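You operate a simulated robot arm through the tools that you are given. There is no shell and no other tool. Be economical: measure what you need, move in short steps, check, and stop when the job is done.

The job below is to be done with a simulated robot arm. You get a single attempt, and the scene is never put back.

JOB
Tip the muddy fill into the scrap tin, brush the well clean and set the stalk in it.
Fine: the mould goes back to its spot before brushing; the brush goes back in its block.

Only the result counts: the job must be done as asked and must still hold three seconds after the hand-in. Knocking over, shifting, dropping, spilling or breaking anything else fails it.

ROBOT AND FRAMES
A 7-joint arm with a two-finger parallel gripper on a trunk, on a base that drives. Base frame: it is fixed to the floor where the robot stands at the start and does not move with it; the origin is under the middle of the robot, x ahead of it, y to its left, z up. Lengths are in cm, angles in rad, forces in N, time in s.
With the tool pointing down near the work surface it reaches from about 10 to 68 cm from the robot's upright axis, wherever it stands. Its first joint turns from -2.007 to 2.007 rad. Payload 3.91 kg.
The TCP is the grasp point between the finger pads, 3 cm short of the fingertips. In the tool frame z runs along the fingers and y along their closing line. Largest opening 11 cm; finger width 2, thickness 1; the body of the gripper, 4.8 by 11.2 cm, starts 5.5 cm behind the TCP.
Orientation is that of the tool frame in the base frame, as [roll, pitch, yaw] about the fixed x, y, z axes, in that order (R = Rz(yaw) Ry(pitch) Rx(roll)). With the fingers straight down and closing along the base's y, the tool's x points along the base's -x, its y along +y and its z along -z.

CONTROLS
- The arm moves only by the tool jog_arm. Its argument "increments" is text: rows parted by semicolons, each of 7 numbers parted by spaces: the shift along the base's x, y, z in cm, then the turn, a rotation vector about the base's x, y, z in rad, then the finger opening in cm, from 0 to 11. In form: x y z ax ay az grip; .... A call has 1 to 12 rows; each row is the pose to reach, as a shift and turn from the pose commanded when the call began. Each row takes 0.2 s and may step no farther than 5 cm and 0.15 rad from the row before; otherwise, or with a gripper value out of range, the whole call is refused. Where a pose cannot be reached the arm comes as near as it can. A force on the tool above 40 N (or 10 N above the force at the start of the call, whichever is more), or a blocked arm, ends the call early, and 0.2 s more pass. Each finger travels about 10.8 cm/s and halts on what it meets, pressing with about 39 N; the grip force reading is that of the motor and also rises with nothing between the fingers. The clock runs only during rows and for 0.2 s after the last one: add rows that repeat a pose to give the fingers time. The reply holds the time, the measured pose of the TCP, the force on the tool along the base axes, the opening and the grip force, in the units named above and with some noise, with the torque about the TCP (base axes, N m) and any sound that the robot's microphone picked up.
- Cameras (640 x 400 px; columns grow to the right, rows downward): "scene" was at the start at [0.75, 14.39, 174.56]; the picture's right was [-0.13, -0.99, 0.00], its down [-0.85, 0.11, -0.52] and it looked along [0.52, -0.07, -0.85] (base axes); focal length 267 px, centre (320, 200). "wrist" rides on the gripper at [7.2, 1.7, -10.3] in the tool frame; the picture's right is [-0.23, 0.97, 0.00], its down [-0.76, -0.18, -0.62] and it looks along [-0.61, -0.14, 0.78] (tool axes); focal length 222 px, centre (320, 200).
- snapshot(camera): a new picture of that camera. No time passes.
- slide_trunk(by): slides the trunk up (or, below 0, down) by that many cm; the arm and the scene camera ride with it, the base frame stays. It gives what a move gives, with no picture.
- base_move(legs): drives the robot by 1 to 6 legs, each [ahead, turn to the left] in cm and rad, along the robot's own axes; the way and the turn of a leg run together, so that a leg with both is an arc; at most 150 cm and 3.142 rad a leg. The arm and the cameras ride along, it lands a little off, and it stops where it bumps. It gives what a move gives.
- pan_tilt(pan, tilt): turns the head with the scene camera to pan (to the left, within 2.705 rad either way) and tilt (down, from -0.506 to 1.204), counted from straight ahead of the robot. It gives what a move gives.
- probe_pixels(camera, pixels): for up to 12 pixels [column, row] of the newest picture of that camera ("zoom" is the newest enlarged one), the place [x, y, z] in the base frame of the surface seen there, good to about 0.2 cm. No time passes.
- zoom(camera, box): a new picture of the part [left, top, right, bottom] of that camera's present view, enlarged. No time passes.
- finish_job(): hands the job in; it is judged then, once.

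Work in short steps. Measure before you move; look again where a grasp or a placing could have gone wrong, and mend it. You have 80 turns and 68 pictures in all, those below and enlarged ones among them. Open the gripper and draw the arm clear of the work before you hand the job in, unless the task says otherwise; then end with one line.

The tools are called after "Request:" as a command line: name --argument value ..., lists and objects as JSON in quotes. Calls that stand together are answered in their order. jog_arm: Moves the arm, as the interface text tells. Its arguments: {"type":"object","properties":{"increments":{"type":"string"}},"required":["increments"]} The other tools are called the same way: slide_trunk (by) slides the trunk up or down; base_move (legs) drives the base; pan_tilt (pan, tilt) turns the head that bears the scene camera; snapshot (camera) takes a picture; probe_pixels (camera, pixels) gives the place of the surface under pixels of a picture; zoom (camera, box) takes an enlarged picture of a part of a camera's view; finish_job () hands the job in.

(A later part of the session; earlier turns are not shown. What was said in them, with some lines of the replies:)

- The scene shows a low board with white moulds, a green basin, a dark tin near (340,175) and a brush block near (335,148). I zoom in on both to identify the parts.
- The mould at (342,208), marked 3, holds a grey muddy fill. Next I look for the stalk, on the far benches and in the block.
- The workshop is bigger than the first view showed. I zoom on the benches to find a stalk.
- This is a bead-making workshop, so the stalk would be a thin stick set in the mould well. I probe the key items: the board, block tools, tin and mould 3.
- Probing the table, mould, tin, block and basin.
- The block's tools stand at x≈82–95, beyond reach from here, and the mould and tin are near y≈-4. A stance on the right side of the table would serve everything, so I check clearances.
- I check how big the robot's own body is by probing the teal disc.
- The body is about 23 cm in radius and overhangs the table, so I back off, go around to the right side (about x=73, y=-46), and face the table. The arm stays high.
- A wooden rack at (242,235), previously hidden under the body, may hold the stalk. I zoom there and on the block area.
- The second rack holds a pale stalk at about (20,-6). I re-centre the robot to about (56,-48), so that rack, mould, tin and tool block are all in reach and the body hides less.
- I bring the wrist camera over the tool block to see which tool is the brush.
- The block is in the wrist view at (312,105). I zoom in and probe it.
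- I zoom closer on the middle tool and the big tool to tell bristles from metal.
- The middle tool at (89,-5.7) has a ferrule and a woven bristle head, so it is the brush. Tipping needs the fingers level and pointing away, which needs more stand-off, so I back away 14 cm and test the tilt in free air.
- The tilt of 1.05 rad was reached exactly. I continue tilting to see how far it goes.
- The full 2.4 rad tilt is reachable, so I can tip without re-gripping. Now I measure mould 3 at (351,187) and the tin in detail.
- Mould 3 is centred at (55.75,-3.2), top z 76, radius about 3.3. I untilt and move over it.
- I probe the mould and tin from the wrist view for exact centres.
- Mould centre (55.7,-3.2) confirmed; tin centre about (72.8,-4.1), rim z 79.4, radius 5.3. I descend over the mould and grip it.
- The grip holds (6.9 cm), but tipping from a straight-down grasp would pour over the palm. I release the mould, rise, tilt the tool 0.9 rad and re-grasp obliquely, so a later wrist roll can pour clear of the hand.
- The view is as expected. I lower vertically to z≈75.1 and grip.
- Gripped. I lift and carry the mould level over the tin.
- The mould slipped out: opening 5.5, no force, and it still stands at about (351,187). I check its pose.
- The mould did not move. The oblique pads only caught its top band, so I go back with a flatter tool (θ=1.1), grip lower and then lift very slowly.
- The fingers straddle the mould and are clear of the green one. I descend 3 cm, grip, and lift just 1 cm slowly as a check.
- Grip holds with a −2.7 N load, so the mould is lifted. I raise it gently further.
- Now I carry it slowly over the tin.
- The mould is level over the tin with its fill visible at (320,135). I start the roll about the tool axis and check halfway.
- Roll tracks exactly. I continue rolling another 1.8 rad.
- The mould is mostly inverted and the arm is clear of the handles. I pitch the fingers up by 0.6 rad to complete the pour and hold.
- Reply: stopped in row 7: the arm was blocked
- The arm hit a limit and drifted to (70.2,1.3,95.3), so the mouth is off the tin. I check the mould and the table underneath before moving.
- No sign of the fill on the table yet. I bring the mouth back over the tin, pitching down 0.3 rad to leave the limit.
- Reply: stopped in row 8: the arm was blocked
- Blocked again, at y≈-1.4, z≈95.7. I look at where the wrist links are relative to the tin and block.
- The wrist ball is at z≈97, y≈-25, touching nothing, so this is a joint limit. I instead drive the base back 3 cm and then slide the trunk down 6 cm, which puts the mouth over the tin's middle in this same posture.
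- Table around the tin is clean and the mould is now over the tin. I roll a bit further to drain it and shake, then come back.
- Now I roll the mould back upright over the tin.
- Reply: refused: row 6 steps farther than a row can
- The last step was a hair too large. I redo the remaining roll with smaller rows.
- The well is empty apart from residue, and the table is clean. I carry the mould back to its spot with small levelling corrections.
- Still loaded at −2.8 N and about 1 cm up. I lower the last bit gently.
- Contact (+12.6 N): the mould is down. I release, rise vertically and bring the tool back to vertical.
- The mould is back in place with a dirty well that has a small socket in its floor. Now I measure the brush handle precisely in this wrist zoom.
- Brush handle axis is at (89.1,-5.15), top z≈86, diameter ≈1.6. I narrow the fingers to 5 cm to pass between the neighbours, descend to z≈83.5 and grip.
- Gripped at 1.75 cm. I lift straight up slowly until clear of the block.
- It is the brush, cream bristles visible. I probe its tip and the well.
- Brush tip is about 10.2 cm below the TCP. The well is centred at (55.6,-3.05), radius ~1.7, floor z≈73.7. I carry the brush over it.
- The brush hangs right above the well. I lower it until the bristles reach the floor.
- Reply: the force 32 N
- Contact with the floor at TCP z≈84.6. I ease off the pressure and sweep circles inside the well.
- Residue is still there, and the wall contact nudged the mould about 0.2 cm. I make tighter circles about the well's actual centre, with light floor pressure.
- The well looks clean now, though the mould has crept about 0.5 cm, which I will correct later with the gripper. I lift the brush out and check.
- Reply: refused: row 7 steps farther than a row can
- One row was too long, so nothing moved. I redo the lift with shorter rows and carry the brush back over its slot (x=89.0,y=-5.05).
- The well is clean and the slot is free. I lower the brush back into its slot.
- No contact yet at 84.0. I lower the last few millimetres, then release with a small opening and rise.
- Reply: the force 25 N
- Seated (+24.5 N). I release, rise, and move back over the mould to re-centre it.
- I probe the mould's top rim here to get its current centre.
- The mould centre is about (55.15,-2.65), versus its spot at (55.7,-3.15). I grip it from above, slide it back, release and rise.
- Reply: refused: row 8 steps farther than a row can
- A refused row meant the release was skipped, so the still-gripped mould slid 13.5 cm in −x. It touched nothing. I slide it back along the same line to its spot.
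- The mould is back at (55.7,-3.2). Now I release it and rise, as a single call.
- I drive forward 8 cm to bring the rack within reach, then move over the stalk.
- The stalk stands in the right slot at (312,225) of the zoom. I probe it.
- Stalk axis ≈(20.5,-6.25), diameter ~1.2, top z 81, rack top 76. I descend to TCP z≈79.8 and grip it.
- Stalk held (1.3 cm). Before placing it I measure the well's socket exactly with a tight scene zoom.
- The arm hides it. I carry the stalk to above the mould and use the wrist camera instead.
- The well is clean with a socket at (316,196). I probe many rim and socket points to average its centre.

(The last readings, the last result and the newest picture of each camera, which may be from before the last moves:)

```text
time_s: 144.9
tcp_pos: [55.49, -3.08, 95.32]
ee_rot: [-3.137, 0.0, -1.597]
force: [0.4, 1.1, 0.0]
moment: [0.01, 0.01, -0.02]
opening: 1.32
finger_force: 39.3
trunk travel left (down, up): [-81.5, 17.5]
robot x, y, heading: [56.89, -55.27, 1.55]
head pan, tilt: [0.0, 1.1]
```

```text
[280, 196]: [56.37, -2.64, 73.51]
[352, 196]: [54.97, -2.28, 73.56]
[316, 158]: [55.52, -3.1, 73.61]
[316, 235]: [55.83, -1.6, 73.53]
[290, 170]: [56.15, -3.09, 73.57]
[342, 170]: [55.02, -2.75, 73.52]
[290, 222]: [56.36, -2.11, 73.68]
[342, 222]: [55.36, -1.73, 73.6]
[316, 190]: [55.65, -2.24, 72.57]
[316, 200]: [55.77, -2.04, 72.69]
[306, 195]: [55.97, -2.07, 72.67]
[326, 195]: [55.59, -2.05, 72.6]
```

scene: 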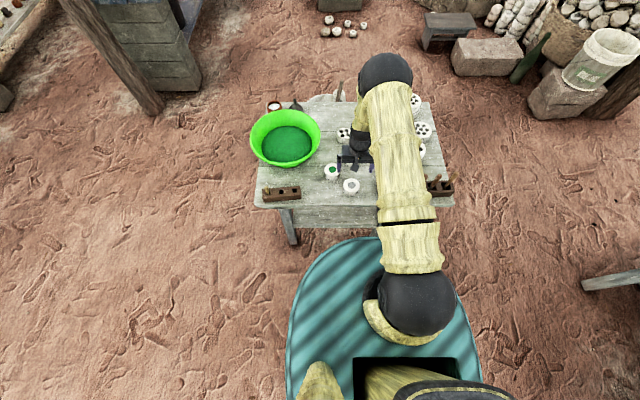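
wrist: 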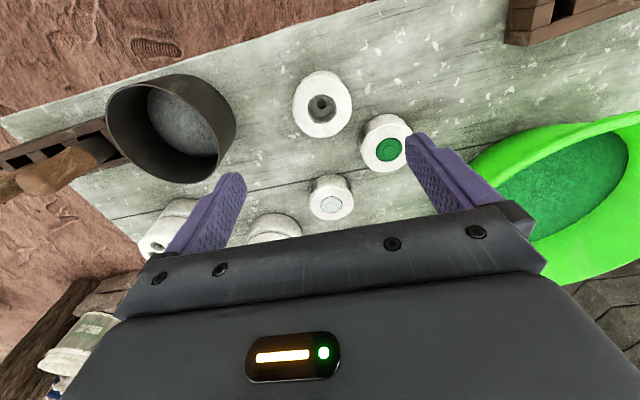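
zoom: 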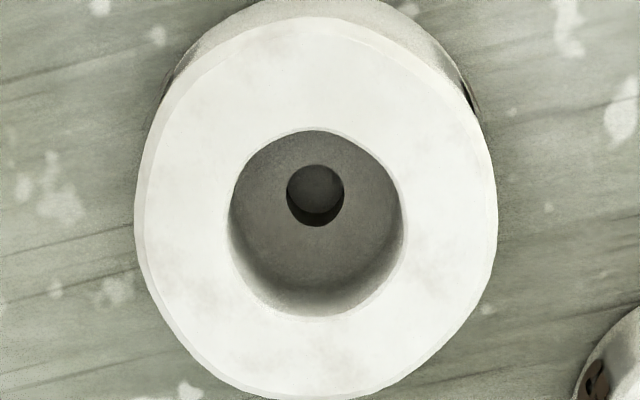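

The socket centre is (55.68,-2.43). I check the stalk's lower end relative to the TCP with one more wrist zoom.

Request:
zoom --camera "wrist" --box '[240, 80, 400, 180]'

```text
4.00 times, centred on (320, 130) of wrist
```

zoom: 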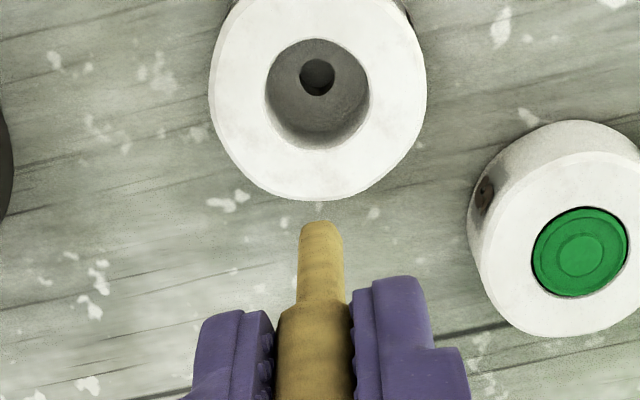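

The stalk has a thinner stem at its bottom, which gives clearance. I probe the stem.

Request:
probe_pixels --camera "zoom" --pixels '[[320, 228], [320, 240], [320, 260], [320, 285], [300, 235], [339, 235], [316, 320], [320, 222], [302, 270], [341, 270]]'

```text
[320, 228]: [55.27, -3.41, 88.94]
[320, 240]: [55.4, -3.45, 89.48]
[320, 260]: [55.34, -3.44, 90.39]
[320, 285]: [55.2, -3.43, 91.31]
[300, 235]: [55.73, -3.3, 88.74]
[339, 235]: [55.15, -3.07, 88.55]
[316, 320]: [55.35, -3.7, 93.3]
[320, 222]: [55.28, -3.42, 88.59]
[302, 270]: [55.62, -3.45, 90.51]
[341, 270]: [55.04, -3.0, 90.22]
```

Stem bottom is at z≈88.5. By both probes and image geometry the socket is offset (+0.29,+0.64) from the stem. I align, lower into the well above the socket, and check.

Request:
jog_arm --increments "0.29 0.64 0 0 0 0 0.2; 0.29 0.64 -4 0 0 0 0.2; 0.29 0.64 -8 0 0 0 0.2; 0.29 0.64 -11 0 0 0 0.2; 0.29 0.64 -13 0 0 0 0.2; 0.29 0.64 -14 0 0 0 0.2; 0.29 0.64 -14 0 0 0 0.2"

Request:
zoom --camera "wrist" --box '[272, 90, 368, 150]'

```text
time_s: 146.6
tcp_pos: [56.02, -2.55, 81.28]
ee_rot: [-3.139, 0.0, -1.597]
force: [0.5, -0.3, -0.2]
moment: [-0.02, 0.02, 0.02]
opening: 1.29
finger_force: 38.7
trunk travel left (down, up): [-81.5, 17.5]
robot x, y, heading: [56.55, -55.78, 1.551]
head pan, tilt: [0.0, 1.1]
```

```text
6.67 times, centred on (320, 120) of wrist
```

zoom: 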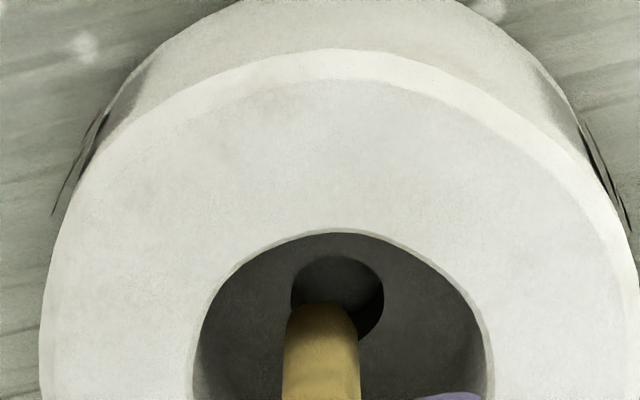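

The stem shows about 0.2 cm to the +x side of the socket (column 322 vs 337). I shift −0.2 in x and lower gently into the socket.

Request:
jog_arm --increments "-0.2 0 0 0 0 0 0.2; -0.2 0 0 0 0 0 0.2; -0.2 0 -0.5 0 0 0 0.2; -0.2 0 -0.9 0 0 0 0.2; -0.2 0 -1.2 0 0 0 0.2; -0.2 0 -1.5 0 0 0 0.2; -0.2 0 -1.7 0 0 0 0.2; -0.2 0 -1.7 0 0 0 0.2"

```text
time_s: 148.3
tcp_pos: [55.88, -2.53, 79.74]
ee_rot: [-3.137, -0.001, -1.596]
force: [-0.8, -0.6, -0.1]
moment: [-0.02, -0.02, 0.0]
opening: 1.34
finger_force: 38.8
trunk travel left (down, up): [-81.5, 17.5]
robot x, y, heading: [56.63, -55.5, 1.55]
head pan, tilt: [0.0, 1.1]
```

No resistance with the tip at about 72.85, below the well floor (73.6), so it is in the socket. I lower to bottom.

Request:
jog_arm --increments "0 0 -0.15 0 0 0 0.2; 0 0 -0.3 0 0 0 0.2; 0 0 -0.4 0 0 0 0.2; 0 0 -0.4 0 0 0 0.2"

```text
time_s: 149.3
tcp_pos: [55.75, -2.6, 79.47]
ee_rot: [-3.138, 0.003, -1.597]
force: [1.4, -2.7, 23.2]
moment: [-0.15, -0.11, -0.01]
opening: 1.32
finger_force: 39.1
trunk travel left (down, up): [-81.5, 17.5]
robot x, y, heading: [57.03, -55.61, 1.555]
head pan, tilt: [0.0, 1.1]
```

Bottomed (+23 N). With the stalk still gripped as a pin, I ease off and gently draw the mould back about 0.7 cm in −y to its original spot.

Request:
jog_arm --increments "0 0 0.25 0 0 0 0.2; 0 -0.15 0.25 0 0 0 0.2; 0 -0.3 0.25 0 0 0 0.2; 0 -0.45 0.25 0 0 0 0.2; 0 -0.6 0.25 0 0 0 0.2; 0 -0.75 0.25 0 0 0 0.2; 0 -0.85 0.25 0 0 0 0.2; 0 -0.7 0.25 0 0 0 0.2; 0 -0.7 0.05 0 0 0 0.2; 0 -0.7 0.05 0 0 0 0.2"

```text
time_s: 151.6
tcp_pos: [55.75, -3.1, 79.49]
ee_rot: [-3.138, 0.002, -1.596]
force: [0.2, -0.4, 11.0]
moment: [-0.01, -0.02, -0.02]
opening: 1.28
finger_force: 38.8
trunk travel left (down, up): [-81.5, 17.5]
robot x, y, heading: [56.77, -55.35, 1.549]
head pan, tilt: [0.0, 1.1]
```

Lateral forces are near zero and the stalk is seated. I release, rise, and withdraw.

Request:
jog_arm --increments "0 0 0.05 0 0 0 2; 0 0 0.05 0 0 0 4; 0 0 0.05 0 0 0 6; 0 0 0.05 0 0 0 6; 0 0 2 0 0 0 6; 0 0 5 0 0 0 6; 0 0 9 0 0 0 6; 0 0 13 0 0 0 6; 0 0 17 0 0 0 6; 0 -3 20 0 0 0 6; 0 -7 22 0 0 0 6; 0 -11 23 0 0 0 6"

Request:
snapshot --camera "wrist"

```text
time_s: 154.2
tcp_pos: [55.75, -14.38, 102.44]
ee_rot: [-3.139, 0.0, -1.597]
force: [1.2, -0.6, -0.9]
moment: [0.03, 0.01, -0.01]
opening: 6.02
finger_force: 0.1
trunk travel left (down, up): [-81.5, 17.5]
robot x, y, heading: [56.93, -55.23, 1.548]
head pan, tilt: [0.0, 1.1]
```

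```text
2 pictures are left
```

wrist: 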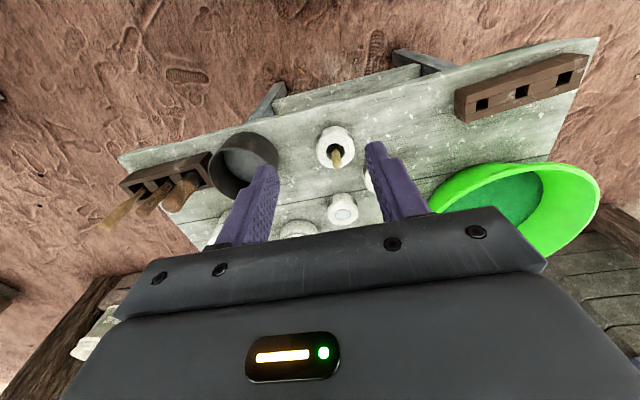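

The stalk stands in the well and all tools are in the block. I zoom once more to check it is upright and the mould is in place.

Request:
zoom --camera "wrist" --box '[288, 110, 384, 170]'

Request:
probe_pixels --camera "zoom" --pixels '[[200, 200], [430, 200], [310, 115], [310, 355], [322, 240], [328, 310], [328, 340]]'

```text
6.67 times, centred on (336, 140) of wrist
```

zoom: 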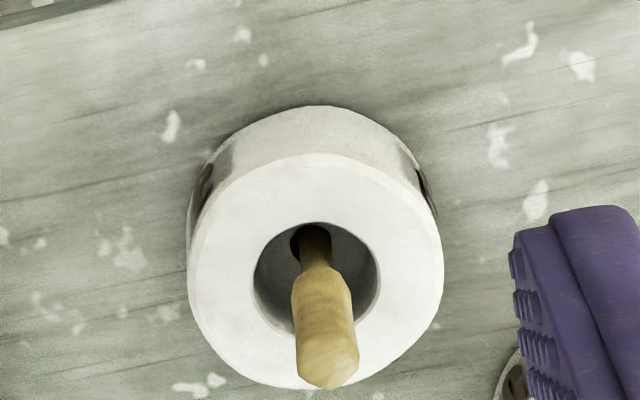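

```text
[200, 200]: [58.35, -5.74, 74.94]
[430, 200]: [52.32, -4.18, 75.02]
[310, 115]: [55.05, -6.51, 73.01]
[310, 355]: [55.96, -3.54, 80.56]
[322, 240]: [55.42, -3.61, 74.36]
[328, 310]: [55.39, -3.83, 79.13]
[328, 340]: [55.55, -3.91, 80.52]
```

Stalk upright in the socket with its top at z≈80.6, and the mould is centred near (55.6,-3.1), its original spot. The arm is open and clear, so I hand in.

Request:
finish_job

```text
The job is handed in.
```

I tipped the muddy fill into the scrap tin, set the mould back on its spot, brushed the well clean, put the brush back in its block and set the stalk upright in the well. While I was re-centring the mould after brushing, it slid about 13 cm along the table by mistake. It touched nothing, I slid it back, and it ended within about 0.2 cm of where it started.
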